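You operate a simulated robot arm through the tools that you are given. There is no shell and no other tool. Be economical: measure what you need, move in short steps, check, and stop when the job is done.

The job below is to be done with a simulated two-armed robot. You get a single attempt, and the scene is never put back.

JOB
Shut the middle drawer. Put one of the white jars from the desk top on the top of the green cupboard. Take the small carton labelled "plasters" from the top of the cream table and put it on top of the silver foil parcel. Take the green marker and put it on the wood table. Fetch the notice card and set it on the wood table. Put the 15 pie from the top of the green table on the white table. Take the grey block on the top of the green table and put it away on the top of the stack. Put one of the biscuits from the top of the green table on the level card. Do these in any order. Set down upright: white jar, small carton, notice card.

The check looks at the end state, three seconds after you hand in, the way a careful person would. Anything else that was tipped, shoved, dropped, spilled or broken makes it a failure.

ROBOT AND FRAMES
Two 7-joint arms with fingered hands on one trunk, on a base that drives. Base frame: it is fixed to the floor where the robot stands at the start and does not move with it; the origin is under the middle of the robot, x ahead of it, y to its left, z up. Units: cm, rad, N and s.
The left shoulder is at the start at [8, 19.8, 142.5], the right one opposite. With the tool pointing down near the work surface each hand reaches from about 10 to 70 cm from the robot's upright axis, wherever it stands, measured 20 degrees to its own side. Places, roughly: biscuit (7x4x2 cm) [-280, 600, 80]; foil parcel [0, 200, 75]; green marker (3x3x13 cm) [100, 460, 100]; grey block (15x8x6 cm) [-260, 620, 80]; level card [-275, 575, 75]; middle drawer [50, -10, 40]; notice card [-300, 575, 75]; pie [-300, 550, 75]; small carton [0, 175, 75]; top of the green cupboard [-120, -80, 90]; top of the stack (44x12 cm) [-388, 312, 52]; white jar [75, 0, 75]; white table [-280, 50, 70]; wood table (22x32 cm) [-368, 450, 80]. Payload 4 kg a hand.
Tool frame (each hand has its own): the origin (TCP) lies between the finger pads and is the grasp point; the fingertips stand 2.6 cm ahead of it; z points along the fingers, y is the line along which they close. The gripper opens to 13.2 cm. The gripper's body begins 7.3 cm behind the TCP. The gripper is a hand of 4 fingers: y runs from the thumb to the fingers, the wrist lies at [0, 0, -23.9] in the tool frame, and closing takes about 1.5 s.
Orientation is that of the tool frame in the base frame, as a unit quaternion [w, x, y, z]. With the fingers straight down and closing along the base's y, the tool's x points along the base's -x, its y along +y and its z along -z.

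CONTROLS
- The arms move only by the tool servo_tool. It takes "left_deltas", "right_deltas" or both (then of equal length, played together; a hand with none holds still); each is a list of rows, each a list of 6 numbers: the shift along the tool's x, y, z in cm, then the turn, a rotation vector about the tool's x, y, z in rad. In form: [[dx, dy, dz, rx, ry, rz], ...]. A call has 1 to 8 rows; each row is the pose to reach, as a shift and turn from the pose commanded when the call began, along the tool's axes at that moment. "left_grip" and "right_grip" are, for a hand that has rows, the opening, from 0 (shut) to 1 (fully open), set as the call begins (left out, the last holds). Each row takes 0.2 s and may step no farther than 5 cm and 0.15 rad from the row before; otherwise, or with a gripper value out of range, the whole call is refused. A pose out of reach is approached as far as the arm can. The call stops where the force on the tool passes 40 N (or 10 N more than at its start, if that is more) or the arm is blocked; 0.2 s more then pass. The fingers move at their own pace (about 7.2 cm/s each) and stop on an object; they squeeze with about 24 N. The grip force told is the motor's: it shows also when the fingers shut on nothing. Time passes only in rows, and 0.2 s behind the last, so rows that repeat a pose let the fingers close. The reply holds the time, the measured pose of the TCP, the force on the tool along the base axes, the opening and the grip force, in the units named above and with some noise, with the torque about the TCP (base axes, N m) and any sound that the robot's microphone picked up.
- Cameras (640 x 400 px; columns grow to the right, rows downward): "scene" is now at [8.81, -0.36, 157.08]; the picture's right is [0.01, -1.00, 0.00], its down [-0.88, -0.00, -0.47] and it looks along [0.47, 0.00, -0.88] (base axes); focal length 266 px, centre (320, 200). "left" rides on the left gripper at [-6.8, 0.2, -9.7] in its tool frame; the picture's right is [-0.03, -1.00, 0.00], its down [0.82, -0.02, -0.58] and it looks along [0.58, -0.01, 0.82] (tool axes); focal length 270 px, centre (320, 200). "right" rides on the right gripper at [6.8, 0.2, -9.7] in its tool frame; the picture's right is [-0.03, 1.00, 0.00], its down [-0.82, -0.02, -0.58] and it looks along [-0.58, -0.01, 0.82] (tool axes); focal length 270 px, centre (320, 200). There is no depth. A picture from a camera that has moved, and an enlarged one, comes with that camera's place and axes in the base frame and with its lens. The place of the scene camera against the robot may be out by one fixed shift of up to 1.2 cm in any direction.
- grab_frame(camera): a new picture of that camera. It takes no simulated time.
- move_column(by): slides the trunk up (or, below 0, down) by that many cm; the arms and the scene camera ride with it, the base frame stays. It gives what a move gives, with no picture.
- roll_base(legs): drives the robot by 1 to 6 legs, each [ahead, left, turn to the left] in cm, cm and rad, along the robot's own axes; the way and the turn of a leg run together, so that a leg with both is an arc; at most 150 cm and 3.142 rad a leg. The arms and the cameras ride along, it lands a little off, and it stops where it bumps. It gives what a move gives.
- finger_targets(finger1, finger2, finger3, thumb_bend, hand): sets how far each is bent, from 0 (flat) to 1 (curled in); at 0.3 the hand is open as for a grip, at 0.7 the pads meet at the TCP. One left out holds its place. A second passes; each finger stops where it meets its share of the squeeze, and holds until it gets a number again. A gripper value or a shape takes the hand back. It gives what a move gives, with no picture; readings hold the bend of each and the force on the fingers (four entries, about 0 where the hand has none), thumb and palm.
- grasp_type(shape, hand): the hand has 4 fingers and takes this shape, open, in about a second: jaw (thumb against the fingers, like two jaws); tri (thumb and two fingers); tip (a fingertip pinch); poke (one finger out to press); point (the index stretched); flat (the hand flat); cup (the hand cupped); fist (a fist). The gripper value then closes the fingers along that shape, each until it touches; the sizes above hold for jaw. It gives what a move gives, with no picture.
- head_to(pan, tilt): turns the head with the scene camera to pan (to the left, within 1.501 rad either way) and tilt (down, from -0.506 to 1.204), counted from straight ahead of the robot. It gives what a move gives.
- close_up(camera, box): a new picture of the part [left, top, right, bottom] of that camera's present view, enlarged. It takes no simulated time.
- job_done(): hands the job in; it is judged then, once.

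Work in short steps. Places have to be worked out from the pictures, the camera data and where the tool is seen: move nearer, look again, correct. Check each grasp and each placing, and mend what went wrong. You have 217 turns and 220 pictures in all, those below and enlarged ones among them. Open the grippers and draw the arms clear of the work before you hand the job in, unless the task says otherwise; then end with one line.

The tools are called after "Emit:" as a command line: name --argument value ..., lists and objects as JSON in quotes. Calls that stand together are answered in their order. servo_tool: Moves the arms, as the interface text tells. Its arguments: {"type":"object","properties":{"left_deltas":{"type":"array","items":{"type":"array","items":{"type":"number"}}},"left_grip":{"type":"number"},"right_deltas":{"type":"array","items":{"type":"array","items":{"type":"number"}}},"right_grip":{"type":"number"}},"required":[]} The other tools are called the same way: move_column (by) slides the trunk up or down; grasp_type (shape, hand) gives the hand a shape; finger_targets (finger1, finger2, finger3, thumb_bend, hand) moves the fingers one by one; roll_base (legs) drives the base; head_to (pan, tilt) turns the head that bears the scene camera; grab_frame (camera) takes a picture; close_up (camera, box) takes an enlarged picture of a part of a camera's view; job_done () hands the job in.

At the start:

```text
time: 0.0
left_tool_pos: [35.91, 14.7, 99.03]
left_ee_rot: [0.0, 0.0, 1.0, 0.0]
left_force: [0.3, -0.3, 0.3]
left_torque: [-0.02, 0.0, -0.01]
left_finger_gap: 13.17
left_grasp_force: 0.1
left_shape: jaw
left_bend: [0.3, 0.3, 0.3, 0.3]
left_finger forces: [0.0, 0.0, 0.0, 0.0, 0.1, 0.0]
right_tool_pos: [36.46, -13.32, 98.85]
right_ee_rot: [0.0, 0.0, 1.0, 0.001]
right_force: [0.5, 0.9, -0.1]
right_torque: [-0.01, 0.01, 0.02]
right_finger_gap: 13.2
right_grasp_force: 0.0
right_shape: jaw
right_bend: [0.3, 0.3, 0.3, 0.3]
right_finger forces: [0.0, 0.1, 0.0, 0.1, 0.1, 0.1]
trunk travel left (down, up): [-73.5, 10.5]
robot x, y, heading: [0.02, 0.13, -0.001]
head pan, tilt: [0.005, 1.08]
```

scene: 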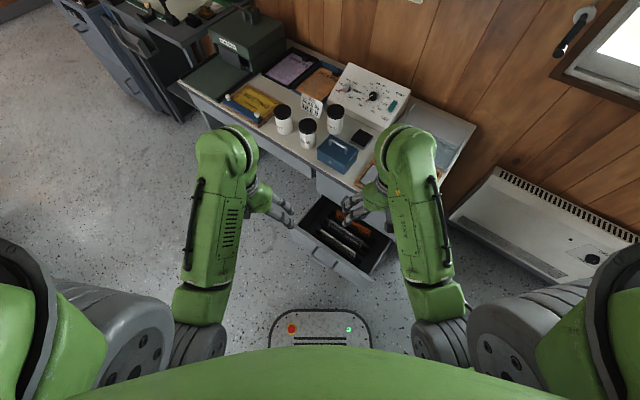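
right: 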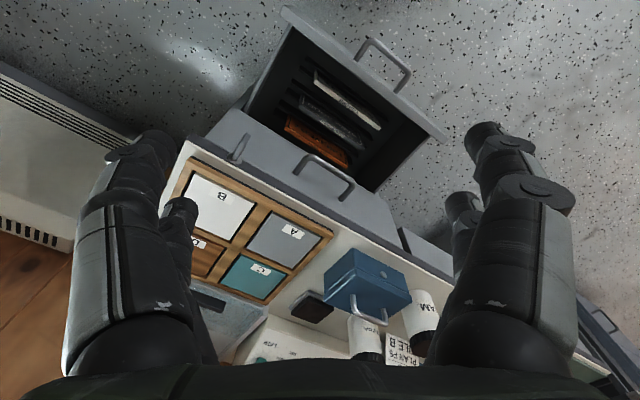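
left: 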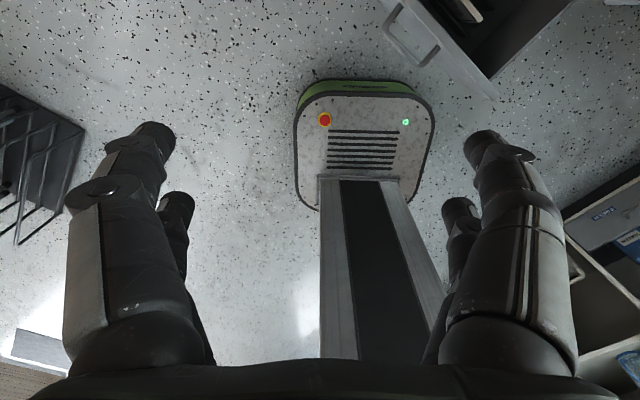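

I start by looking closer at the desk and the drawer in the scene view.

Emit:
close_up --camera "scene" --box '[180, 40, 500, 300]'

Emit:
head_to --pan 0.0 --tilt 0.6

Emit:
grab_frame --camera "scene"

```text
1.54 times, centred on (340, 170) of scene
camera zoom: at [8.81, -0.36, 157.08], right [0.01, -1.0, 0.0], down [-0.88, 0.0, -0.47], along [0.47, 0.0, -0.88], focal length 409 px, centre (289, 246)
```

zoom: 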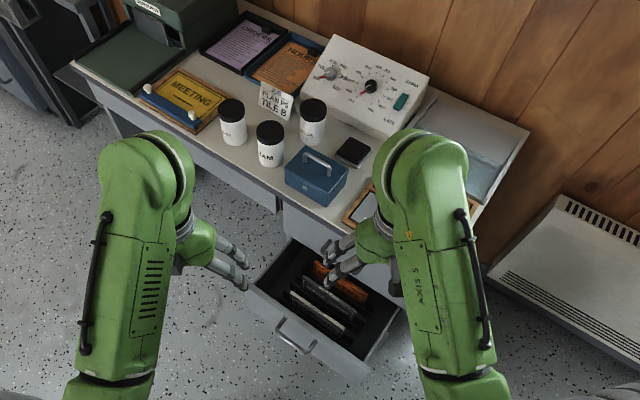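

```text
time: 0.9
left_tool_pos: [35.98, 14.84, 99.2]
left_ee_rot: [0.0, 0.0, 1.0, -0.001]
left_force: [0.0, 0.6, -0.2]
left_torque: [0.0, -0.01, 0.0]
left_finger_gap: 13.2
left_grasp_force: 0.1
left_shape: jaw
left_bend: [0.3, 0.3, 0.3, 0.3]
left_finger forces: [0.0, 0.0, 0.0, 0.1, 0.1, 0.1]
right_tool_pos: [36.32, -13.36, 98.92]
right_ee_rot: [0.0, 0.0, 1.0, 0.0]
right_force: [0.2, 0.0, 0.7]
right_torque: [-0.01, -0.02, -0.03]
right_finger_gap: 13.2
right_grasp_force: 0.1
right_shape: jaw
right_bend: [0.3, 0.3, 0.3, 0.3]
right_finger forces: [0.1, 0.0, 0.0, 0.0, 0.1, 0.1]
trunk travel left (down, up): [-73.5, 10.5]
robot x, y, heading: [0.12, -0.14, 0.004]
head pan, tilt: [0.0, 0.6]
```

```text
215 pictures are left
camera scene: at [11.2, -0.39, 160.82], right [0.0, -1.0, 0.0], down [-0.57, 0.0, -0.82], along [0.82, 0.0, -0.57], focal length 266 px, centre (320, 200)
```

scene: 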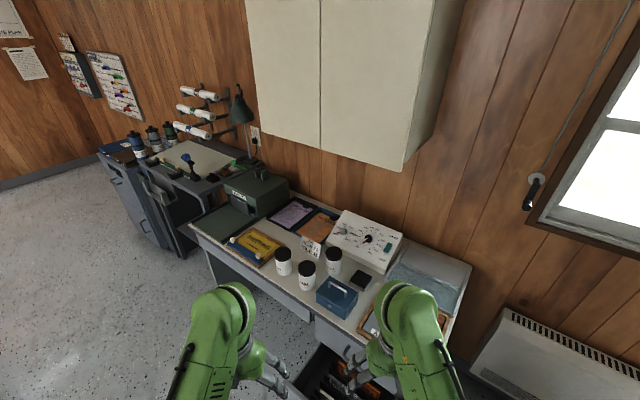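

The drawer front faces about 145°, standing out about 20 cm. I turn to face it squarely and back off a little, looking behind first with the new view.

Emit:
roll_base --legs '[[0, 0, -0.62]]'

Emit:
head_to --pan 0.3 --tilt 0.9

Emit:
grab_frame --camera "scene"

Emit:
grab_frame --camera "left"

```text
time: 3.0
left_tool_pos: [37.69, -8.9, 98.94]
left_ee_rot: [0.0, 0.308, 0.951, 0.0]
left_force: [-0.9, 0.0, 0.8]
left_torque: [-0.03, 0.0, -0.03]
left_finger_gap: 13.18
left_grasp_force: 0.1
left_shape: jaw
left_bend: [0.3, 0.3, 0.3, 0.3]
left_finger forces: [0.0, 0.0, 0.1, 0.1, 0.0, 0.0]
right_tool_pos: [21.61, -32.13, 98.88]
right_ee_rot: [-0.001, 0.308, 0.952, 0.0]
right_force: [0.6, 0.3, 0.7]
right_torque: [0.0, -0.02, 0.04]
right_finger_gap: 13.19
right_grasp_force: 0.1
right_shape: jaw
right_bend: [0.3, 0.3, 0.3, 0.3]
right_finger forces: [0.2, 0.0, 0.0, 0.1, 0.0, 0.0]
trunk travel left (down, up): [-73.5, 10.5]
robot x, y, heading: [0.24, -0.14, -0.626]
head pan, tilt: [0.0, 0.6]
```

```text
time: 3.8
left_tool_pos: [37.7, -9.01, 99.08]
left_ee_rot: [0.0, 0.308, 0.951, 0.0]
left_force: [-0.2, 0.4, -0.4]
left_torque: [0.0, 0.01, 0.02]
left_finger_gap: 13.21
left_grasp_force: 0.0
left_shape: jaw
left_bend: [0.3, 0.3, 0.3, 0.3]
left_finger forces: [0.1, 0.1, 0.1, 0.1, 0.1, 0.0]
right_tool_pos: [21.55, -32.14, 98.99]
right_ee_rot: [0.0, 0.308, 0.951, 0.0]
right_force: [-0.1, 0.4, -0.4]
right_torque: [-0.02, 0.0, -0.01]
right_finger_gap: 13.21
right_grasp_force: 0.0
right_shape: jaw
right_bend: [0.3, 0.3, 0.3, 0.3]
right_finger forces: [0.0, 0.0, 0.0, 0.0, 0.1, 0.0]
trunk travel left (down, up): [-73.5, 10.5]
robot x, y, heading: [-0.21, 0.02, -0.62]
head pan, tilt: [0.3, 0.901]
```

```text
214 pictures are left
camera scene: at [8.94, -4.58, 158.35], right [-0.32, -0.95, 0.0], down [-0.74, 0.25, -0.62], along [0.59, -0.2, -0.78], focal length 266 px, centre (320, 200)
```

scene: 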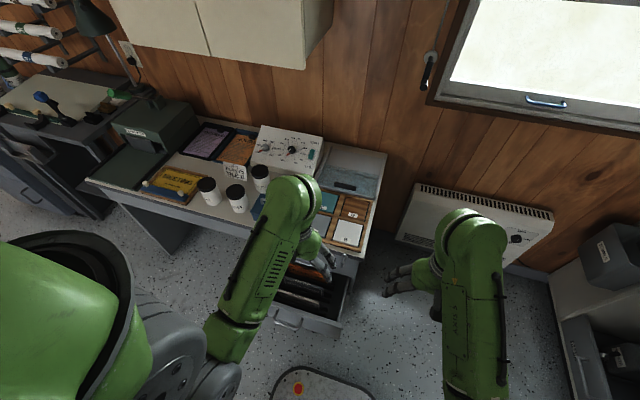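

```text
213 pictures are left
camera left: at [43.31, -12.95, 108.84], right [-0.57, -0.82, 0.0], down [-0.67, 0.46, 0.58], along [-0.48, 0.33, -0.82], focal length 270 px, centre (320, 200)
```

left: 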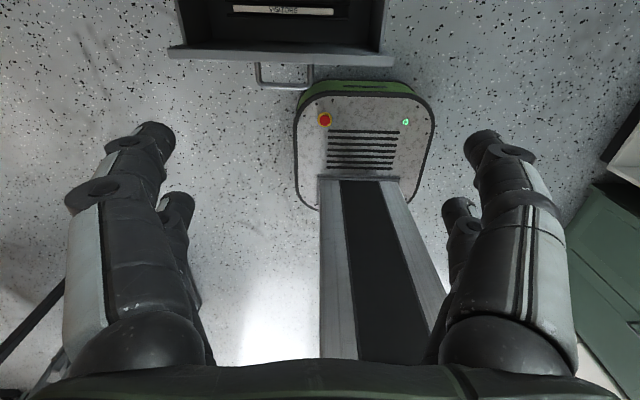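

The view fits a drawer front top at z≈56, centred near (41,-4.5), tilted slightly right. I back off 25 cm with a slight turn right, over floor seen free, and raise the left hand forward.

Emit:
roll_base --legs '[[0, 0, -0.04], [-25, 6, 0]]'

Emit:
grasp_type --hand "left" --shape "fist"

Emit:
move_column --by -48

Emit:
servo_tool --left_deltas '[[0, 0, -2, 0, -0.15, 0], [0, 0, -4, 0, -0.3, 0], [0, 0, -5, 0, -0.45, 0], [0, 0, -6, 0, -0.6, 0], [0, 0, -7, 0, -0.75, 0], [0, 0, -8, 0, -0.9, 0], [0, 0, -8, 0, -1.05, 0], [0, 0, -8, 0, -1.2, 0]]'

Emit:
grab_frame --camera "left"

Emit:
grab_frame --camera "scene"

```text
time: 6.1
left_tool_pos: [21.52, 9.33, 99.09]
left_ee_rot: [-0.001, 0.328, 0.945, 0.0]
left_force: [0.0, -0.8, 0.6]
left_torque: [0.0, -0.02, 0.02]
left_finger_gap: 13.19
left_grasp_force: 0.0
left_shape: jaw
left_bend: [0.3, 0.3, 0.3, 0.3]
left_finger forces: [0.0, 0.0, 0.0, 0.1, 0.1, 0.0]
right_tool_pos: [4.67, -13.19, 98.79]
right_ee_rot: [0.0, 0.329, 0.944, 0.001]
right_force: [0.0, 0.1, 0.6]
right_torque: [-0.01, 0.02, 0.01]
right_finger_gap: 13.18
right_grasp_force: 0.1
right_shape: jaw
right_bend: [0.3, 0.3, 0.3, 0.3]
right_finger forces: [0.0, 0.0, 0.0, 0.1, 0.0, 0.1]
trunk travel left (down, up): [-73.5, 10.5]
robot x, y, heading: [-15.56, 19.8, -0.669]
head pan, tilt: [0.3, 0.901]
```

```text
time: 7.0
left_tool_pos: [21.43, 9.56, 99.18]
left_ee_rot: [0.0, 0.327, 0.945, 0.001]
left_force: [0.0, -0.3, 0.5]
left_torque: [-0.02, 0.0, -0.01]
left_finger_gap: 0.0
left_grasp_force: 0.0
left_shape: fist
left_bend: [1.0, 1.0, 1.0, 0.53]
left_finger forces: [0.0, 0.1, 0.0, 0.0, 0.0, 0.0]
right_tool_pos: [4.53, -12.91, 98.95]
right_ee_rot: [0.001, 0.329, 0.944, -0.001]
right_force: [0.8, -0.4, -0.4]
right_torque: [-0.02, -0.01, 0.0]
right_finger_gap: 13.22
right_grasp_force: 0.0
right_shape: jaw
right_bend: [0.3, 0.3, 0.3, 0.3]
right_finger forces: [0.0, 0.1, 0.1, 0.0, 0.1, 0.0]
trunk travel left (down, up): [-73.5, 10.5]
robot x, y, heading: [-15.9, 20.09, -0.664]
head pan, tilt: [0.3, 0.901]
```

```text
refused: -48 is not a number from -40 to 40
```

```text
time: 8.8
left_tool_pos: [21.56, 9.6, 107.1]
left_ee_rot: [0.533, 0.272, 0.779, -0.187]
left_force: [-0.4, 0.3, -0.5]
left_torque: [-0.01, 0.04, 0.01]
left_finger_gap: 0.0
left_grasp_force: 0.1
left_shape: fist
left_bend: [1.0, 1.0, 1.0, 0.53]
left_finger forces: [0.0, 0.0, 0.1, 0.1, 0.1, 0.0]
right_tool_pos: [4.51, -12.93, 98.8]
right_ee_rot: [-0.001, 0.329, 0.944, 0.0]
right_force: [0.2, -0.4, 0.2]
right_torque: [0.02, 0.01, -0.02]
right_finger_gap: 13.16
right_grasp_force: 0.0
right_shape: jaw
right_bend: [0.3, 0.3, 0.3, 0.3]
right_finger forces: [0.0, 0.0, 0.1, 0.0, 0.1, 0.0]
trunk travel left (down, up): [-73.5, 10.5]
robot x, y, heading: [-15.69, 19.9, -0.669]
head pan, tilt: [0.3, 0.901]
```

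```text
212 pictures are left
camera left: at [16.5, 13.67, 117.05], right [-0.61, -0.79, 0.02], down [-0.67, 0.5, -0.55], along [0.42, -0.36, -0.83], focal length 270 px, centre (320, 200)
```

left: 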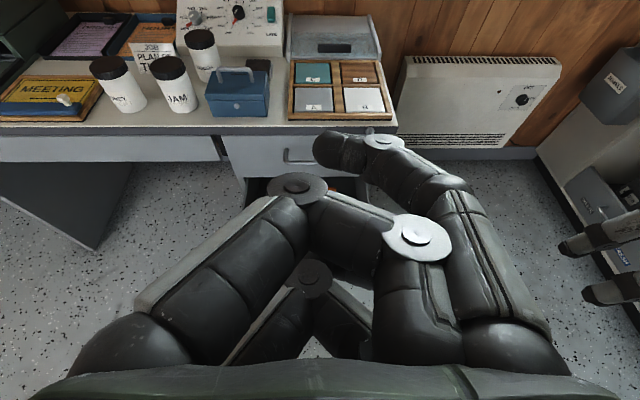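

```text
211 pictures are left
camera scene: at [-6.91, 15.22, 158.34], right [-0.36, -0.93, 0.0], down [-0.73, 0.28, -0.62], along [0.58, -0.22, -0.78], focal length 266 px, centre (320, 200)
```

scene: 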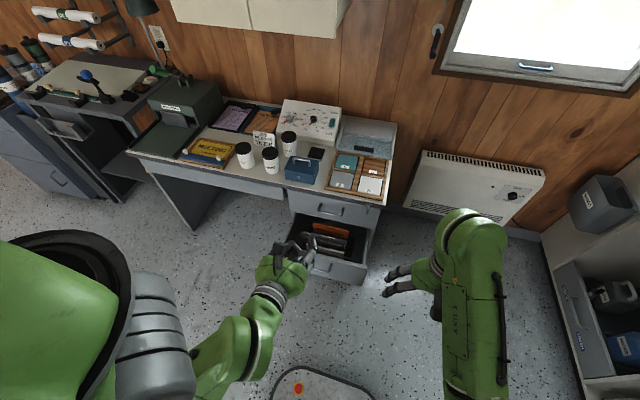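

The hand is roughly in line with the drawer's middle. I lower the trunk in two steps and finish levelling the hand.

Emit:
move_column --by -40

Emit:
move_column --by -20

Emit:
servo_tool --left_deltas '[[0, 0, 0, 0, -0.13, 0], [0, 0, 0, 0, -0.26, 0], [0, 0, 0, 0, -0.37, 0], [0, 0, 0, 0, -0.37, 0]]'

Emit:
grab_frame --camera "left"

Emit:
grab_frame --camera "scene"

```text
time: 12.6
left_tool_pos: [21.44, 9.48, 67.09]
left_ee_rot: [0.533, 0.271, 0.779, -0.186]
left_force: [0.2, 0.2, -0.6]
left_torque: [0.0, -0.03, -0.02]
left_finger_gap: 0.0
left_grasp_force: 0.0
left_shape: fist
left_bend: [1.0, 1.0, 1.0, 0.53]
left_finger forces: [0.0, 0.0, 0.0, 0.0, 0.0, 0.1]
right_tool_pos: [4.5, -12.9, 58.83]
right_ee_rot: [0.0, 0.329, 0.944, 0.0]
right_force: [0.6, -0.2, -0.7]
right_torque: [-0.02, 0.02, 0.0]
right_finger_gap: 13.19
right_grasp_force: 0.2
right_shape: jaw
right_bend: [0.3, 0.3, 0.3, 0.3]
right_finger forces: [0.1, 0.0, 0.0, 0.0, 0.0, 0.1]
trunk travel left (down, up): [-33.5, 50.5]
robot x, y, heading: [-16.17, 20.17, -0.672]
head pan, tilt: [0.3, 0.901]
```

```text
time: 14.8
left_tool_pos: [21.51, 9.38, 47.13]
left_ee_rot: [0.534, 0.27, 0.78, -0.185]
left_force: [-0.3, -1.0, 0.6]
left_torque: [0.01, 0.01, 0.05]
left_finger_gap: 0.0
left_grasp_force: 0.0
left_shape: fist
left_bend: [1.0, 1.0, 1.0, 0.53]
left_finger forces: [0.0, 0.1, 0.0, 0.1, 0.0, 0.0]
right_tool_pos: [4.46, -13.03, 39.01]
right_ee_rot: [0.0, 0.33, 0.944, 0.0]
right_force: [-0.4, 0.9, 0.2]
right_torque: [0.0, -0.02, -0.01]
right_finger_gap: 13.18
right_grasp_force: 0.0
right_shape: jaw
right_bend: [0.3, 0.3, 0.3, 0.3]
right_finger forces: [0.0, 0.1, 0.1, 0.0, 0.1, 0.0]
trunk travel left (down, up): [-13.5, 70.5]
robot x, y, heading: [-15.74, 20.21, -0.669]
head pan, tilt: [0.3, 0.901]
```

```text
time: 15.8
left_tool_pos: [21.51, 9.52, 47.15]
left_ee_rot: [0.668, 0.233, 0.668, -0.233]
left_force: [-0.7, 0.1, -0.5]
left_torque: [0.01, 0.0, 0.03]
left_finger_gap: 0.0
left_grasp_force: 0.1
left_shape: fist
left_bend: [1.0, 1.0, 1.0, 0.53]
left_finger forces: [0.1, 0.0, 0.0, 0.1, 0.0, 0.1]
right_tool_pos: [4.44, -13.08, 38.88]
right_ee_rot: [0.0, 0.329, 0.944, 0.0]
right_force: [0.8, -0.3, -0.5]
right_torque: [0.0, -0.02, -0.01]
right_finger_gap: 13.17
right_grasp_force: 0.2
right_shape: jaw
right_bend: [0.3, 0.3, 0.3, 0.3]
right_finger forces: [0.0, 0.0, 0.0, 0.1, 0.1, 0.1]
trunk travel left (down, up): [-13.5, 70.5]
robot x, y, heading: [-15.48, 19.83, -0.669]
head pan, tilt: [0.3, 0.901]
```

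```text
210 pictures are left
camera left: at [14.02, 15.55, 54.01], right [-0.62, -0.78, 0.03], down [-0.47, 0.34, -0.82], along [0.63, -0.52, -0.58], focal length 270 px, centre (320, 200)
```

left: 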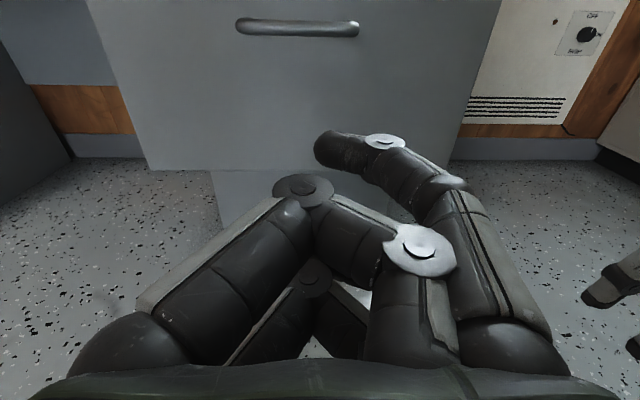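

```text
209 pictures are left
camera scene: at [-7.0, 15.14, 98.35], right [-0.36, -0.93, 0.0], down [-0.73, 0.28, -0.62], along [0.58, -0.22, -0.78], focal length 266 px, centre (320, 200)
```

scene: 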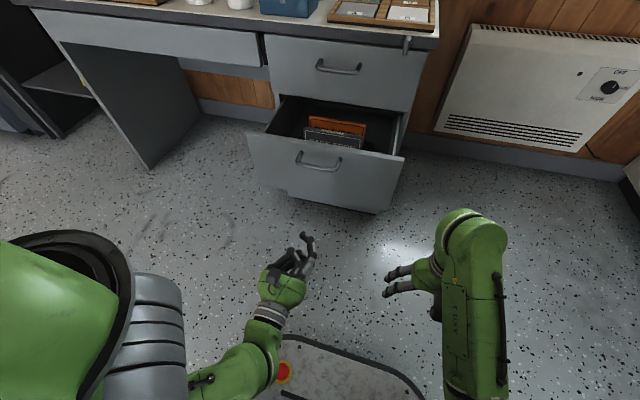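

The drawer front spans about z 34–58, with the handle at z≈52; my fist at z 47 is centred below the handle. I advance along the tool axis until contact.

Emit:
servo_tool --left_deltas '[[0, 0, 4, 0, 0, 0], [0, 0, 8, 0, 0, 0], [0, 0, 12, 0, 0, 0], [0, 0, 16, 0, 0, 0], [0, 0, 20, 0, 0, 0], [0, 0, 23, 0, 0, 0], [0, 0, 25, 0, 0, 0], [0, 0, 27, 0, 0, 0]]'

Emit:
servo_tool --left_deltas '[[0, 0, 2, 0, 0, 0], [0, 0, 4, 0, 0, 0], [0, 0, 6, 0, 0, 0], [0, 0, 8, 0, 0, 0], [0, 0, 10, 0, 0, 0], [0, 0, 12, 0, 0, 0], [0, 0, 14, 0, 0, 0], [0, 0, 16, 0, 0, 0]]'

Emit:
grab_frame --camera "scene"

```text
time: 17.6
left_tool_pos: [42.65, -7.39, 47.05]
left_ee_rot: [0.667, 0.232, 0.668, -0.232]
left_force: [0.3, 0.4, 0.0]
left_torque: [0.02, 0.01, 0.03]
left_finger_gap: 0.0
left_grasp_force: 0.1
left_shape: fist
left_bend: [1.0, 1.0, 1.0, 0.53]
left_finger forces: [0.1, 0.1, 0.0, 0.0, 0.0, 0.1]
right_tool_pos: [4.43, -12.96, 38.95]
right_ee_rot: [0.0, 0.329, 0.944, 0.0]
right_force: [0.2, 0.3, -0.5]
right_torque: [-0.01, -0.02, 0.02]
right_finger_gap: 13.18
right_grasp_force: 0.0
right_shape: jaw
right_bend: [0.3, 0.3, 0.3, 0.3]
right_finger forces: [0.1, 0.1, 0.1, 0.0, 0.0, 0.0]
trunk travel left (down, up): [-13.5, 70.5]
robot x, y, heading: [-15.89, 19.95, -0.672]
head pan, tilt: [0.3, 0.901]
```

```text
time: 19.3
left_tool_pos: [53.32, -16.74, 47.02]
left_ee_rot: [0.667, 0.241, 0.665, -0.235]
left_force: [-32.2, 18.4, 6.3]
left_torque: [-0.31, -0.61, -0.2]
left_finger_gap: 0.0
left_grasp_force: 0.1
left_shape: fist
left_bend: [1.0, 1.0, 1.0, 0.76]
left_finger forces: [0.0, 0.1, 0.0, 0.0, 36.3, 0.0]
right_tool_pos: [4.22, -12.83, 39.01]
right_ee_rot: [0.002, 0.329, 0.944, -0.001]
right_force: [0.7, -0.4, -0.6]
right_torque: [0.01, -0.02, -0.03]
right_finger_gap: 13.17
right_grasp_force: 0.0
right_shape: jaw
right_bend: [0.3, 0.3, 0.3, 0.3]
right_finger forces: [0.0, 0.1, 0.1, 0.2, 0.0, 0.0]
trunk travel left (down, up): [-13.5, 70.5]
robot x, y, heading: [-15.93, 20.1, -0.669]
head pan, tilt: [0.3, 0.901]
stopped in row 8 (left hand): the force on the tool passed its limit at 94 N (the readings are from after the stop); the commanded pose is now the measured one
```

```text
208 pictures are left
camera scene: at [-7.36, 15.35, 98.39], right [-0.36, -0.93, 0.0], down [-0.73, 0.28, -0.62], along [0.58, -0.23, -0.78], focal length 266 px, centre (320, 200)
```

scene: 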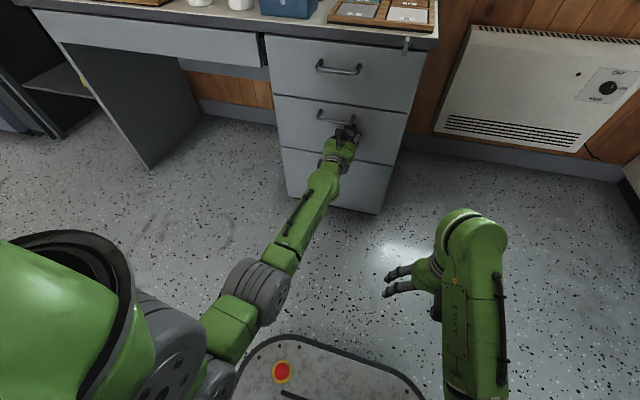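

The drawer looks shut (hard stop at the end). I withdraw the hand, then look closely.

Emit:
servo_tool --left_deltas '[[0, 0, -4, 0, 0, 0], [0, 0, -9, 0, 0, 0], [0, 0, -14, 0, 0, 0], [0, 0, -19, 0, 0, 0], [0, 0, -24, 0, 0, 0], [0, 0, -29, 0, 0, 0], [0, 0, -34, 0, 0, 0], [0, 0, -36, 0, 0, 0]]'

Emit:
close_up --camera "scene" --box '[240, 20, 460, 220]'

```text
time: 21.1
left_tool_pos: [25.55, 6.24, 47.07]
left_ee_rot: [0.665, 0.24, 0.667, -0.234]
left_force: [-0.1, 0.6, 0.0]
left_torque: [0.01, 0.01, 0.02]
left_finger_gap: 0.0
left_grasp_force: 0.0
left_shape: fist
left_bend: [1.0, 1.0, 1.0, 0.53]
left_finger forces: [0.0, 0.1, 0.0, 0.0, 0.0, 0.0]
right_tool_pos: [4.26, -13.02, 38.96]
right_ee_rot: [0.001, 0.329, 0.944, 0.001]
right_force: [-0.9, 0.5, 0.5]
right_torque: [-0.01, -0.01, 0.05]
right_finger_gap: 13.16
right_grasp_force: 0.1
right_shape: jaw
right_bend: [0.3, 0.3, 0.3, 0.3]
right_finger forces: [0.0, 0.0, 0.1, 0.0, 0.0, 0.0]
trunk travel left (down, up): [-13.5, 70.5]
robot x, y, heading: [-15.76, 20.14, -0.67]
head pan, tilt: [0.3, 0.901]
```

```text
2.00 times, centred on (350, 120) of scene
camera zoom: at [-7.07, 15.16, 98.35], right [-0.36, -0.93, 0.0], down [-0.73, 0.28, -0.62], along [0.58, -0.22, -0.78], focal length 531 px, centre (260, 360)
```

zoom: 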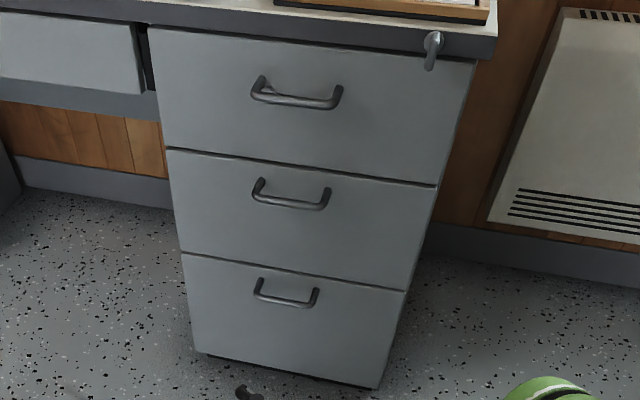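

The drawer is fully shut. I raise the trunk, bring the left hand back to pointing down, and look at the jars.

Emit:
move_column --by 40

Emit:
move_column --by 24

Emit:
servo_tool --left_deltas '[[0, 0, 0, 0, 0.15, 0], [0, 0, 0, 0, 0.3, 0], [0, 0, 0, 0, 0.45, 0], [0, 0, 0, 0, 0.6, 0], [0, 0, 0, 0, 0.75, 0], [0, 0, 0, 0, 0.9, 0], [0, 0, 0, 0, 1.05, 0], [0, 0, 0, 0, 1.2, 0]]'

Emit:
servo_tool --left_deltas '[[0, 0, 0, 0, 0.15, 0], [0, 0, 0, 0, 0.3, 0], [0, 0, 0, 0, 0.37, 0], [0, 0, 0, 0, 0.37, 0]]'

Emit:
grasp_type --hand "left" --shape "jaw"

Emit:
close_up --camera "scene" --box '[120, 80, 420, 268]'

Emit:
grab_frame --camera "right"

```text
time: 24.9
left_tool_pos: [25.61, 5.95, 86.92]
left_ee_rot: [0.665, 0.24, 0.667, -0.235]
left_force: [0.3, -0.2, -0.4]
left_torque: [0.01, -0.02, -0.04]
left_finger_gap: 0.0
left_grasp_force: 0.1
left_shape: fist
left_bend: [1.0, 1.0, 1.0, 0.53]
left_finger forces: [0.0, 0.1, 0.0, 0.1, 0.1, 0.0]
right_tool_pos: [4.28, -13.04, 78.89]
right_ee_rot: [0.001, 0.329, 0.944, 0.0]
right_force: [0.3, -0.4, 0.3]
right_torque: [-0.02, 0.03, 0.02]
right_finger_gap: 13.18
right_grasp_force: 0.0
right_shape: jaw
right_bend: [0.3, 0.3, 0.3, 0.3]
right_finger forces: [0.0, 0.0, 0.1, 0.1, 0.1, 0.1]
trunk travel left (down, up): [-53.5, 30.5]
robot x, y, heading: [-15.84, 19.96, -0.673]
head pan, tilt: [0.3, 0.901]
```

```text
time: 27.4
left_tool_pos: [25.59, 6.08, 110.94]
left_ee_rot: [0.665, 0.239, 0.667, -0.234]
left_force: [-0.8, 0.0, 0.8]
left_torque: [0.03, -0.02, -0.03]
left_finger_gap: 0.0
left_grasp_force: 0.0
left_shape: fist
left_bend: [1.0, 1.0, 1.0, 0.53]
left_finger forces: [0.0, 0.1, 0.1, 0.1, 0.0, 0.0]
right_tool_pos: [4.3, -12.97, 102.85]
right_ee_rot: [0.0, 0.329, 0.944, 0.0]
right_force: [-0.7, 0.1, 0.7]
right_torque: [-0.01, 0.03, 0.03]
right_finger_gap: 13.18
right_grasp_force: 0.1
right_shape: jaw
right_bend: [0.3, 0.3, 0.3, 0.3]
right_finger forces: [0.0, 0.0, 0.0, 0.1, 0.1, 0.0]
trunk travel left (down, up): [-77.5, 6.5]
robot x, y, heading: [-15.62, 19.88, -0.668]
head pan, tilt: [0.3, 0.901]
```

```text
time: 29.2
left_tool_pos: [25.73, 5.99, 110.99]
left_ee_rot: [0.172, 0.33, 0.926, -0.058]
left_force: [0.5, -0.8, 0.1]
left_torque: [-0.01, -0.01, 0.0]
left_finger_gap: 0.0
left_grasp_force: 0.1
left_shape: fist
left_bend: [1.0, 1.0, 1.0, 0.53]
left_finger forces: [0.0, 0.1, 0.1, 0.0, 0.0, 0.0]
right_tool_pos: [4.42, -13.0, 102.84]
right_ee_rot: [-0.001, 0.329, 0.944, -0.001]
right_force: [0.0, -0.3, -0.9]
right_torque: [-0.03, 0.01, 0.02]
right_finger_gap: 13.19
right_grasp_force: 0.1
right_shape: jaw
right_bend: [0.3, 0.3, 0.3, 0.3]
right_finger forces: [0.1, 0.1, 0.1, 0.1, 0.1, 0.1]
trunk travel left (down, up): [-77.5, 6.5]
robot x, y, heading: [-15.97, 19.98, -0.67]
head pan, tilt: [0.3, 0.901]
```

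```text
time: 30.2
left_tool_pos: [26.87, 4.81, 104.77]
left_ee_rot: [0.0, 0.334, 0.942, 0.003]
left_force: [-0.5, -0.7, 0.7]
left_torque: [-0.03, 0.0, 0.01]
left_finger_gap: 0.0
left_grasp_force: 0.0
left_shape: fist
left_bend: [1.0, 1.0, 1.0, 0.53]
left_finger forces: [0.0, 0.0, 0.0, 0.0, 0.0, 0.1]
left hand out of reach, approached as far as the arm can: row 1, 2, 3, 4
right_tool_pos: [4.28, -12.86, 103.05]
right_ee_rot: [0.0, 0.329, 0.944, 0.0]
right_force: [0.0, 0.5, -0.2]
right_torque: [-0.04, 0.01, -0.02]
right_finger_gap: 13.17
right_grasp_force: 0.0
right_shape: jaw
right_bend: [0.3, 0.3, 0.3, 0.3]
right_finger forces: [0.1, 0.0, 0.0, 0.0, 0.0, 0.0]
trunk travel left (down, up): [-77.5, 6.5]
robot x, y, heading: [-16.02, 20.05, -0.668]
head pan, tilt: [0.3, 0.901]
```

```text
time: 31.1
left_tool_pos: [26.91, 4.71, 104.88]
left_ee_rot: [0.0, 0.335, 0.942, 0.004]
left_force: [0.1, 0.7, -0.2]
left_torque: [-0.03, 0.01, -0.02]
left_finger_gap: 13.19
left_grasp_force: 0.1
left_shape: jaw
left_bend: [0.3, 0.3, 0.3, 0.3]
left_finger forces: [0.0, 0.0, 0.0, 0.0, 0.0, 0.0]
right_tool_pos: [4.45, -12.84, 102.85]
right_ee_rot: [0.0, 0.329, 0.944, 0.0]
right_force: [0.2, 0.3, -0.5]
right_torque: [-0.02, -0.02, -0.01]
right_finger_gap: 13.18
right_grasp_force: 0.1
right_shape: jaw
right_bend: [0.3, 0.3, 0.3, 0.3]
right_finger forces: [0.0, 0.1, 0.1, 0.0, 0.0, 0.0]
trunk travel left (down, up): [-77.5, 6.5]
robot x, y, heading: [-15.71, 19.93, -0.669]
head pan, tilt: [0.3, 0.901]
```

```text
2.13 times, centred on (270, 174) of scene
camera zoom: at [-7.04, 15.13, 162.34], right [-0.36, -0.93, 0.0], down [-0.73, 0.28, -0.62], along [0.58, -0.22, -0.78], focal length 565 px, centre (426, 255)
```

zoom: 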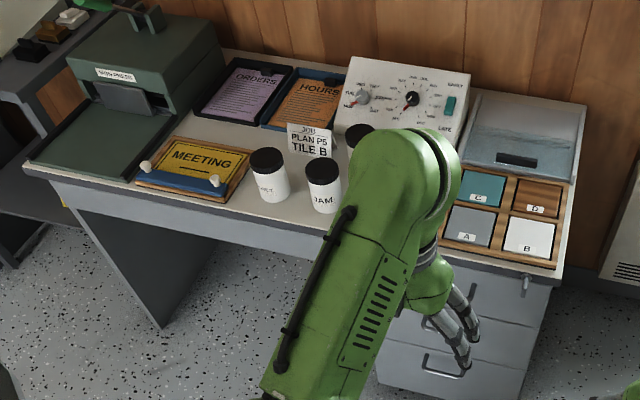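

```text
205 pictures are left
camera right: at [-0.94, -8.64, 112.64], right [0.64, 0.77, 0.0], down [0.63, -0.52, 0.58], along [0.44, -0.37, -0.82], focal length 270 px, centre (320, 200)
```

right: 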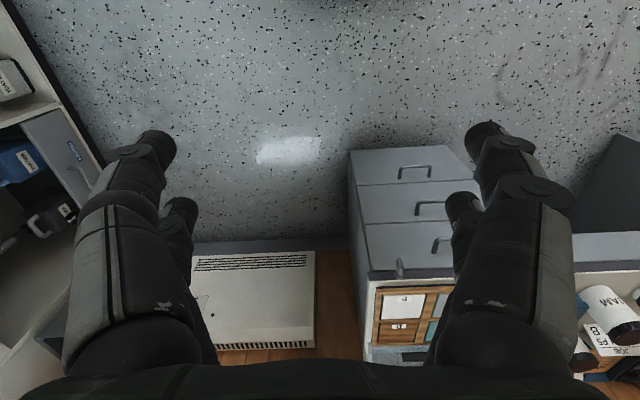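

The jars stand about 12.6 cm apart; the leftmost one (base near (86,15)) is the freest. I strafe left and forward so the right hand, whose camera looks ahead, gets it at about 52 cm.

Emit:
roll_base --legs '[[0, 74, 0], [31, 0, 0]]'

Emit:
head_to --pan 0.0 --tilt 0.95

Emit:
grab_frame --camera "right"

Emit:
grab_frame --camera "scene"

```text
time: 36.8
left_tool_pos: [97.19, 43.85, 104.9]
left_ee_rot: [0.0, 0.335, 0.942, 0.003]
left_force: [-0.1, 0.4, 0.5]
left_torque: [0.0, -0.05, 0.01]
left_finger_gap: 13.19
left_grasp_force: 0.0
left_shape: jaw
left_bend: [0.3, 0.3, 0.3, 0.3]
left_finger forces: [0.1, 0.0, 0.0, 0.0, 0.1, 0.1]
right_tool_pos: [74.84, 26.12, 103.03]
right_ee_rot: [0.001, 0.33, 0.944, 0.0]
right_force: [0.1, -0.3, 0.9]
right_torque: [-0.04, -0.01, 0.01]
right_finger_gap: 13.2
right_grasp_force: 0.1
right_shape: jaw
right_bend: [0.3, 0.3, 0.3, 0.3]
right_finger forces: [0.0, 0.1, 0.1, 0.0, 0.0, 0.0]
trunk travel left (down, up): [-77.5, 6.5]
robot x, y, heading: [54.72, 59.25, -0.671]
head pan, tilt: [0.3, 0.901]
```

```text
time: 37.6
left_tool_pos: [97.41, 43.6, 104.58]
left_ee_rot: [-0.001, 0.336, 0.942, 0.004]
left_force: [1.0, 0.5, -0.2]
left_torque: [0.01, 0.0, 0.02]
left_finger_gap: 13.19
left_grasp_force: 0.1
left_shape: jaw
left_bend: [0.3, 0.3, 0.3, 0.3]
left_finger forces: [0.1, 0.0, 0.0, 0.0, 0.1, 0.0]
right_tool_pos: [74.85, 25.9, 102.86]
right_ee_rot: [0.001, 0.329, 0.944, 0.0]
right_force: [0.1, 0.2, -0.2]
right_torque: [0.02, 0.01, -0.01]
right_finger_gap: 13.18
right_grasp_force: 0.0
right_shape: jaw
right_bend: [0.3, 0.3, 0.3, 0.3]
right_finger forces: [0.0, 0.0, 0.0, 0.0, 0.1, 0.0]
trunk travel left (down, up): [-77.5, 6.5]
robot x, y, heading: [54.65, 58.99, -0.669]
head pan, tilt: [0.0, 0.949]
```

```text
204 pictures are left
camera right: at [69.54, 30.33, 112.63], right [0.64, 0.77, 0.0], down [0.63, -0.52, 0.58], along [0.44, -0.37, -0.82], focal length 270 px, centre (320, 200)
```

right: 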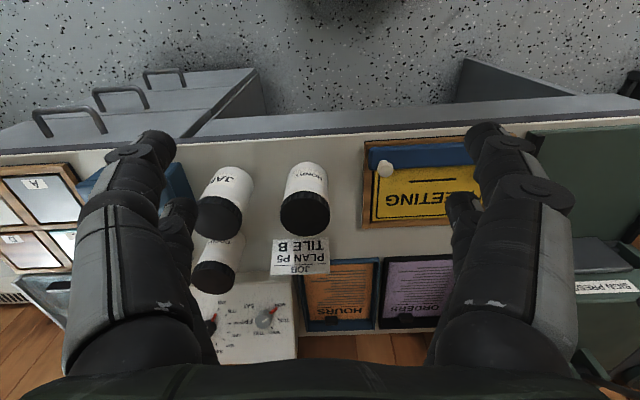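

```text
203 pictures are left
camera scene: at [62.15, 52.31, 161.98], right [-0.62, -0.78, 0.0], down [-0.64, 0.51, -0.58], along [0.46, -0.36, -0.81], focal length 266 px, centre (320, 200)
```

scene: 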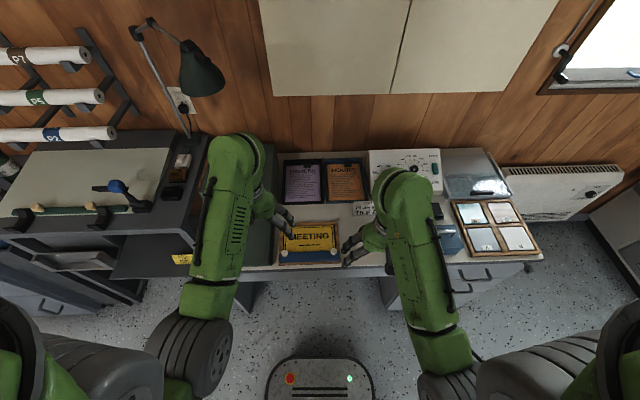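

From the right camera I place the honey jar at about (84.5,15), top z≈85. I move the right hand above it and check again.

Emit:
servo_tool --right_deltas '[[-4, -0.7, 0, 0, 0, 0], [-8, -1.4, 0, 0, 0, 0], [-12, -2.1, 0, 0, 0, 0], [-14.3, -2.6, 0, 0, 0, 0], [-14.3, -2.6, 4, 0, 0, 0], [-14.3, -2.6, 8, 0, 0, 0]]'

Emit:
grab_frame --camera "right"

```text
time: 39.0
left_tool_pos: [97.45, 43.58, 104.74]
left_ee_rot: [-0.001, 0.335, 0.942, 0.003]
left_force: [0.2, 0.1, 0.5]
left_torque: [0.0, 0.02, 0.01]
left_finger_gap: 13.2
left_grasp_force: 0.0
left_shape: jaw
left_bend: [0.3, 0.3, 0.3, 0.3]
left_finger forces: [0.0, 0.0, 0.0, 0.0, 0.0, 0.1]
right_tool_pos: [84.59, 15.13, 94.98]
right_ee_rot: [0.0, 0.329, 0.944, 0.0]
right_force: [0.5, 0.6, 0.0]
right_torque: [-0.02, 0.04, -0.04]
right_finger_gap: 13.19
right_grasp_force: 0.1
right_shape: jaw
right_bend: [0.3, 0.3, 0.3, 0.3]
right_finger forces: [0.0, 0.0, 0.0, 0.0, 0.0, 0.0]
trunk travel left (down, up): [-77.5, 6.5]
robot x, y, heading: [54.47, 59.16, -0.675]
head pan, tilt: [0.0, 0.949]
```

```text
202 pictures are left
camera right: at [79.23, 19.48, 104.64], right [0.64, 0.77, 0.0], down [0.63, -0.52, 0.58], along [0.44, -0.37, -0.82], focal length 270 px, centre (320, 200)
```

right: 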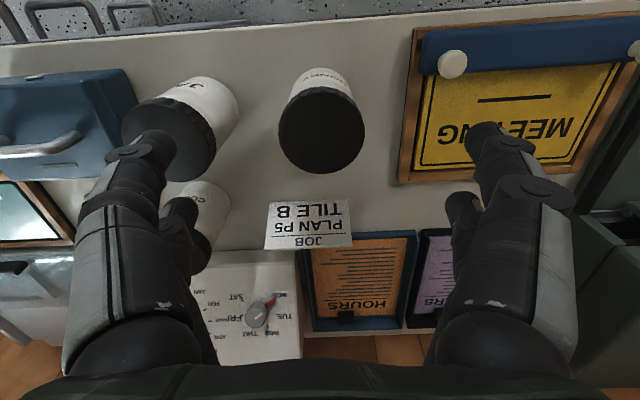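

The JAM jar sits only ~6 cm from the grip axis on the right, so the open fingers could touch it. I turn the hand by 1.05 rad so that the jaws close along the free diagonal, then look again.

Emit:
servo_tool --right_deltas '[[0, 0, 0, 0, 0, 0.15], [0, 0, 0, 0, 0, 0.3], [0, 0, 0, 0, 0, 0.45], [0, 0, 0, 0, 0, 0.6], [0, 0, 0, 0, 0, 0.75], [0, 0, 0, 0, 0, 0.9], [0, 0, 0, 0, 0, 1.05]]'

Emit:
grab_frame --camera "right"

```text
time: 40.6
left_tool_pos: [97.34, 43.81, 104.85]
left_ee_rot: [-0.001, 0.336, 0.942, 0.004]
left_force: [-0.3, -0.8, 1.7]
left_torque: [0.01, -0.02, -0.01]
left_finger_gap: 13.16
left_grasp_force: 0.1
left_shape: jaw
left_bend: [0.3, 0.3, 0.3, 0.3]
left_finger forces: [0.0, 0.1, 0.0, 0.0, 0.0, 0.1]
right_tool_pos: [84.5, 15.12, 94.88]
right_ee_rot: [0.0, 0.759, 0.651, 0.0]
right_force: [1.0, 0.6, 0.1]
right_torque: [0.02, -0.01, -0.04]
right_finger_gap: 13.21
right_grasp_force: 0.0
right_shape: jaw
right_bend: [0.3, 0.3, 0.3, 0.3]
right_finger forces: [0.0, 0.0, 0.1, 0.0, 0.0, 0.0]
trunk travel left (down, up): [-77.5, 6.5]
robot x, y, heading: [54.73, 59.34, -0.675]
head pan, tilt: [0.0, 0.949]
```

```text
201 pictures are left
camera right: at [85.59, 21.76, 104.62], right [0.98, -0.18, 0.0], down [-0.15, -0.8, 0.58], along [-0.1, -0.57, -0.82], focal length 270 px, centre (320, 200)
```

right: 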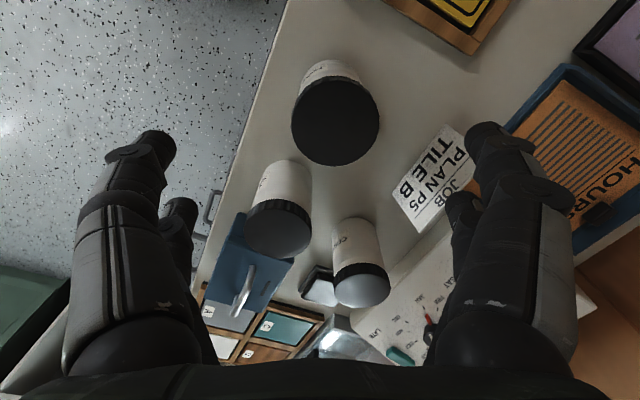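

The jar's cap is now centred near (85.3,15), with all neighbours clear of the jaw line. I shift 0.7 cm, narrow the opening a little, descend to z 80 and close.

Emit:
servo_tool --right_deltas '[[0, 0.7, 0, 0, 0, 0], [0, 0.7, 4, 0, 0, 0], [0, 0.7, 8, 0, 0, 0], [0, 0.7, 12, 0, 0, 0], [0, 0.7, 14.8, 0, 0, 0], [0, 0.7, 14.8, 0, 0, 0]]' --right_grip 0.8

Emit:
servo_tool --right_deltas '[[0, 0, 0, 0, 0, 0], [0, 0, 0, 0, 0, 0], [0, 0, 0, 0, 0, 0], [0, 0, 0, 0, 0, 0], [0, 0, 0, 0, 0, 0], [0, 0, 0, 0, 0, 0], [0, 0, 0, 0, 0, 0]]' --right_grip 0.0

Emit:
grab_frame --camera "right"

```text
time: 42.0
left_tool_pos: [97.49, 43.74, 104.73]
left_ee_rot: [0.0, 0.336, 0.942, 0.004]
left_force: [-0.3, -0.5, 0.7]
left_torque: [0.02, -0.02, -0.01]
left_finger_gap: 13.19
left_grasp_force: 0.2
left_shape: jaw
left_bend: [0.3, 0.3, 0.3, 0.3]
left_finger forces: [0.0, 0.1, 0.1, 0.0, 0.0, 0.0]
right_tool_pos: [85.05, 14.91, 80.22]
right_ee_rot: [0.0, 0.759, 0.651, -0.001]
right_force: [-0.3, -0.9, -0.3]
right_torque: [0.0, 0.04, 0.04]
right_finger_gap: 10.57
right_grasp_force: 0.0
right_shape: jaw
right_bend: [0.59, 0.59, 0.59, 0.44]
right_finger forces: [0.0, 0.1, 0.0, 0.0, 0.0, 0.1]
trunk travel left (down, up): [-77.5, 6.5]
robot x, y, heading: [54.66, 59.04, -0.675]
head pan, tilt: [0.0, 0.949]
```

```text
time: 43.6
left_tool_pos: [97.41, 43.73, 104.84]
left_ee_rot: [-0.001, 0.336, 0.942, 0.003]
left_force: [0.9, 0.5, -0.6]
left_torque: [-0.02, 0.0, -0.01]
left_finger_gap: 13.17
left_grasp_force: 0.1
left_shape: jaw
left_bend: [0.3, 0.3, 0.3, 0.3]
left_finger forces: [0.1, 0.0, 0.1, 0.0, 0.0, 0.0]
right_tool_pos: [84.98, 14.94, 80.19]
right_ee_rot: [0.0, 0.758, 0.652, -0.001]
right_force: [-0.2, -0.5, 0.2]
right_torque: [0.03, 0.01, 0.0]
right_finger_gap: 3.93
right_grasp_force: 23.9
right_shape: jaw
right_bend: [0.73, 0.73, 0.74, 0.7]
right_finger forces: [23.1, 22.5, 21.3, 0.0, 21.0, 0.1]
trunk travel left (down, up): [-77.5, 6.5]
robot x, y, heading: [54.43, 59.27, -0.672]
head pan, tilt: [0.0, 0.949]
```

```text
200 pictures are left
camera right: at [86.14, 21.59, 89.94], right [0.98, -0.18, 0.0], down [-0.14, -0.8, 0.58], along [-0.1, -0.57, -0.82], focal length 270 px, centre (320, 200)
```

right: 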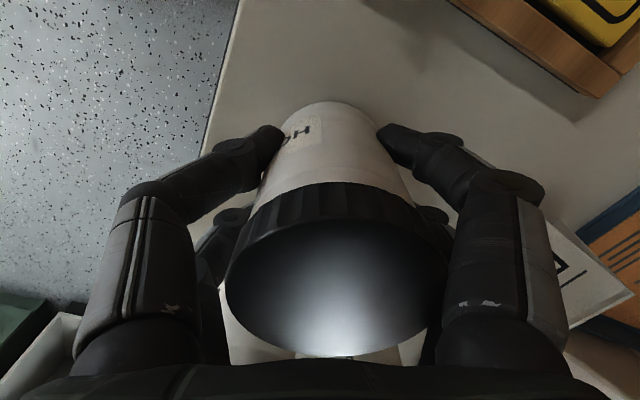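

The grip reads 23.9 N with the jar between the pads. I lift it slowly and check.

Emit:
servo_tool --right_deltas '[[0, 0, -2, 0, 0, 0], [0, 0, -5, 0, 0, 0], [0, 0, -9, 0, 0, 0], [0, 0, -13, 0, 0, 0], [0, 0, -17, 0, 0, 0], [0, 0, -21, 0, 0, 0]]'

Emit:
grab_frame --camera "right"

Emit:
grab_frame --camera "scene"

```text
time: 45.0
left_tool_pos: [97.38, 43.77, 104.83]
left_ee_rot: [0.001, 0.335, 0.942, 0.004]
left_force: [-0.3, 0.3, -0.2]
left_torque: [-0.03, 0.01, 0.02]
left_finger_gap: 13.22
left_grasp_force: 0.0
left_shape: jaw
left_bend: [0.3, 0.3, 0.3, 0.3]
left_finger forces: [0.0, 0.0, 0.0, 0.1, 0.0, 0.0]
right_tool_pos: [84.97, 15.13, 101.11]
right_ee_rot: [-0.003, 0.758, 0.652, -0.001]
right_force: [1.0, 0.7, -3.2]
right_torque: [0.02, 0.05, -0.01]
right_finger_gap: 3.89
right_grasp_force: 24.1
right_shape: jaw
right_bend: [0.73, 0.73, 0.74, 0.7]
right_finger forces: [23.6, 22.9, 21.7, 0.0, 21.4, 0.1]
trunk travel left (down, up): [-77.5, 6.5]
robot x, y, heading: [54.84, 59.02, -0.67]
head pan, tilt: [0.0, 0.949]
```

```text
199 pictures are left
camera right: at [86.16, 21.9, 110.76], right [0.98, -0.18, 0.0], down [-0.14, -0.8, 0.58], along [-0.1, -0.57, -0.82], focal length 270 px, centre (320, 200)
```

right: 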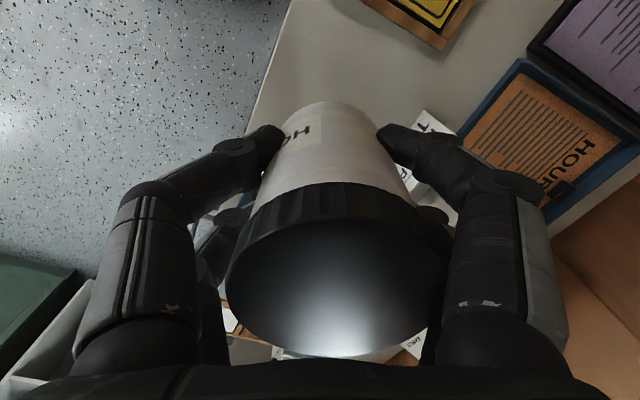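

```text
198 pictures are left
camera scene: at [62.01, 52.43, 161.98], right [-0.62, -0.78, 0.0], down [-0.64, 0.51, -0.58], along [0.46, -0.36, -0.81], focal length 266 px, centre (320, 200)
```

scene: 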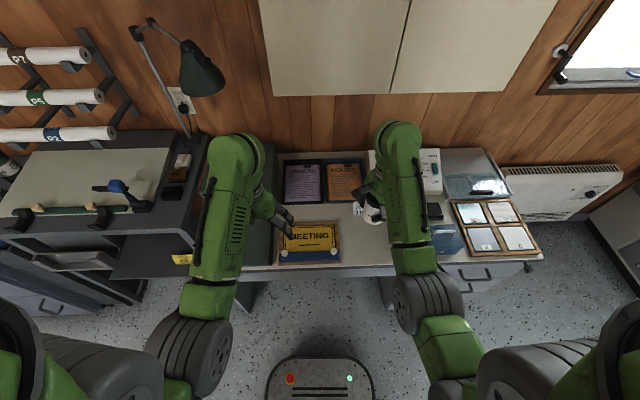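

The jar is held (about 3 N) and steady. I draw the hand in to the body, turning it back, then back away from the desk and look around for the green cupboard.

Emit:
servo_tool --right_deltas '[[1.2, -2, -1, 0, 0, -0.15], [2.4, -4, -1.5, 0, 0, -0.3], [3.6, -6, -2, 0, 0, -0.45], [4.8, -8, -2, 0, 0, -0.6], [6, -10, -2, 0, 0, -0.75], [7, -12.1, -2, 0, 0, -0.9], [7, -12.1, -2, 0, 0, -1.05]]'

Emit:
roll_base --legs '[[-40, 0, 0], [0, 0, -1.0]]'

Emit:
head_to --pan -0.5 --tilt 0.5

Emit:
grab_frame --camera "scene"

```text
time: 46.6
left_tool_pos: [97.47, 43.66, 104.66]
left_ee_rot: [-0.001, 0.336, 0.942, 0.003]
left_force: [-0.6, 0.6, 0.6]
left_torque: [0.01, 0.0, 0.02]
left_finger_gap: 13.21
left_grasp_force: 0.0
left_shape: jaw
left_bend: [0.3, 0.3, 0.3, 0.3]
left_finger forces: [0.0, 0.0, 0.1, 0.0, 0.0, 0.0]
right_tool_pos: [74.23, 23.71, 103.2]
right_ee_rot: [0.0, 0.329, 0.944, -0.001]
right_force: [-0.6, 0.8, -3.0]
right_torque: [0.0, 0.03, 0.0]
right_finger_gap: 3.88
right_grasp_force: 23.6
right_shape: jaw
right_bend: [0.73, 0.73, 0.74, 0.7]
right_finger forces: [24.0, 23.3, 22.0, 0.0, 21.6, 0.1]
trunk travel left (down, up): [-77.5, 6.5]
robot x, y, heading: [54.39, 58.95, -0.675]
head pan, tilt: [0.0, 0.949]
```

```text
time: 51.7
left_tool_pos: [33.37, 39.77, 104.72]
left_ee_rot: [0.001, 0.746, 0.666, 0.003]
left_force: [0.1, 0.7, -0.3]
left_torque: [0.0, 0.01, 0.0]
left_finger_gap: 13.21
left_grasp_force: 0.1
left_shape: jaw
left_bend: [0.3, 0.3, 0.3, 0.3]
left_finger forces: [0.0, 0.0, 0.1, 0.0, 0.1, 0.0]
right_tool_pos: [4.03, 48.54, 103.21]
right_ee_rot: [0.0, 0.742, 0.671, -0.001]
right_force: [-0.1, -0.1, -3.1]
right_torque: [0.02, 0.03, 0.02]
right_finger_gap: 3.87
right_grasp_force: 24.1
right_shape: jaw
right_bend: [0.73, 0.73, 0.74, 0.7]
right_finger forces: [23.9, 23.4, 22.2, 0.0, 21.8, 0.1]
trunk travel left (down, up): [-77.5, 6.5]
robot x, y, heading: [23.34, 84.01, -1.669]
head pan, tilt: [0.0, 0.949]
```

```text
time: 52.6
left_tool_pos: [33.24, 39.74, 104.86]
left_ee_rot: [0.001, 0.746, 0.666, 0.004]
left_force: [-0.1, 0.6, 0.9]
left_torque: [-0.03, 0.02, 0.01]
left_finger_gap: 13.19
left_grasp_force: 0.0
left_shape: jaw
left_bend: [0.3, 0.3, 0.3, 0.3]
left_finger forces: [0.1, 0.0, 0.0, 0.0, 0.0, 0.0]
right_tool_pos: [3.9, 48.49, 103.19]
right_ee_rot: [0.0, 0.742, 0.67, 0.0]
right_force: [0.6, -0.3, -3.1]
right_torque: [0.0, 0.01, -0.01]
right_finger_gap: 3.88
right_grasp_force: 24.2
right_shape: jaw
right_bend: [0.73, 0.73, 0.74, 0.7]
right_finger forces: [23.9, 23.4, 22.2, 0.1, 21.9, 0.0]
trunk travel left (down, up): [-77.5, 6.5]
robot x, y, heading: [23.13, 83.97, -1.67]
head pan, tilt: [-0.499, 0.499]
```

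```text
197 pictures are left
camera scene: at [17.15, 73.1, 165.72], right [-0.83, 0.56, 0.0], down [0.27, 0.4, -0.88], along [-0.5, -0.72, -0.48], focal length 266 px, centre (320, 200)
```

scene: 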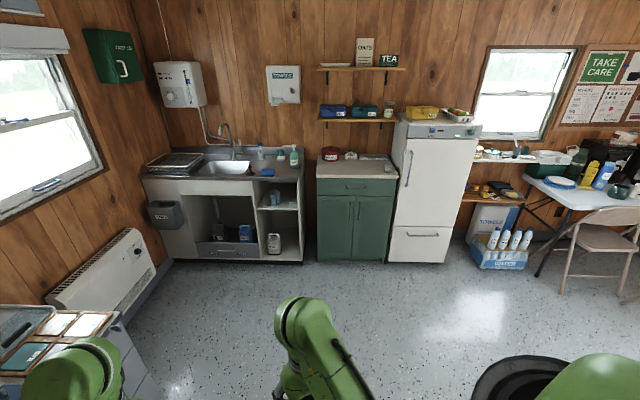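

The green cupboard is straight ahead with free floor before it. I zoom on its top to find free space.

Emit:
close_up --camera "scene" --box '[290, 90, 450, 190]'

```text
4.00 times, centred on (370, 140) of scene
camera zoom: at [17.15, 73.1, 165.72], right [-0.83, 0.56, 0.0], down [0.27, 0.4, -0.88], along [-0.5, -0.72, -0.48], focal length 1063 px, centre (120, 440)
```

zoom: 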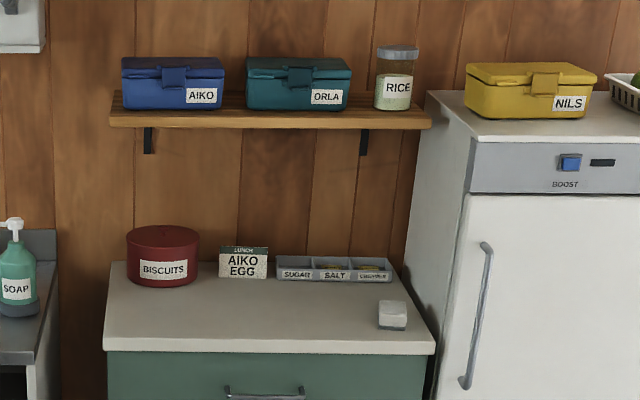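

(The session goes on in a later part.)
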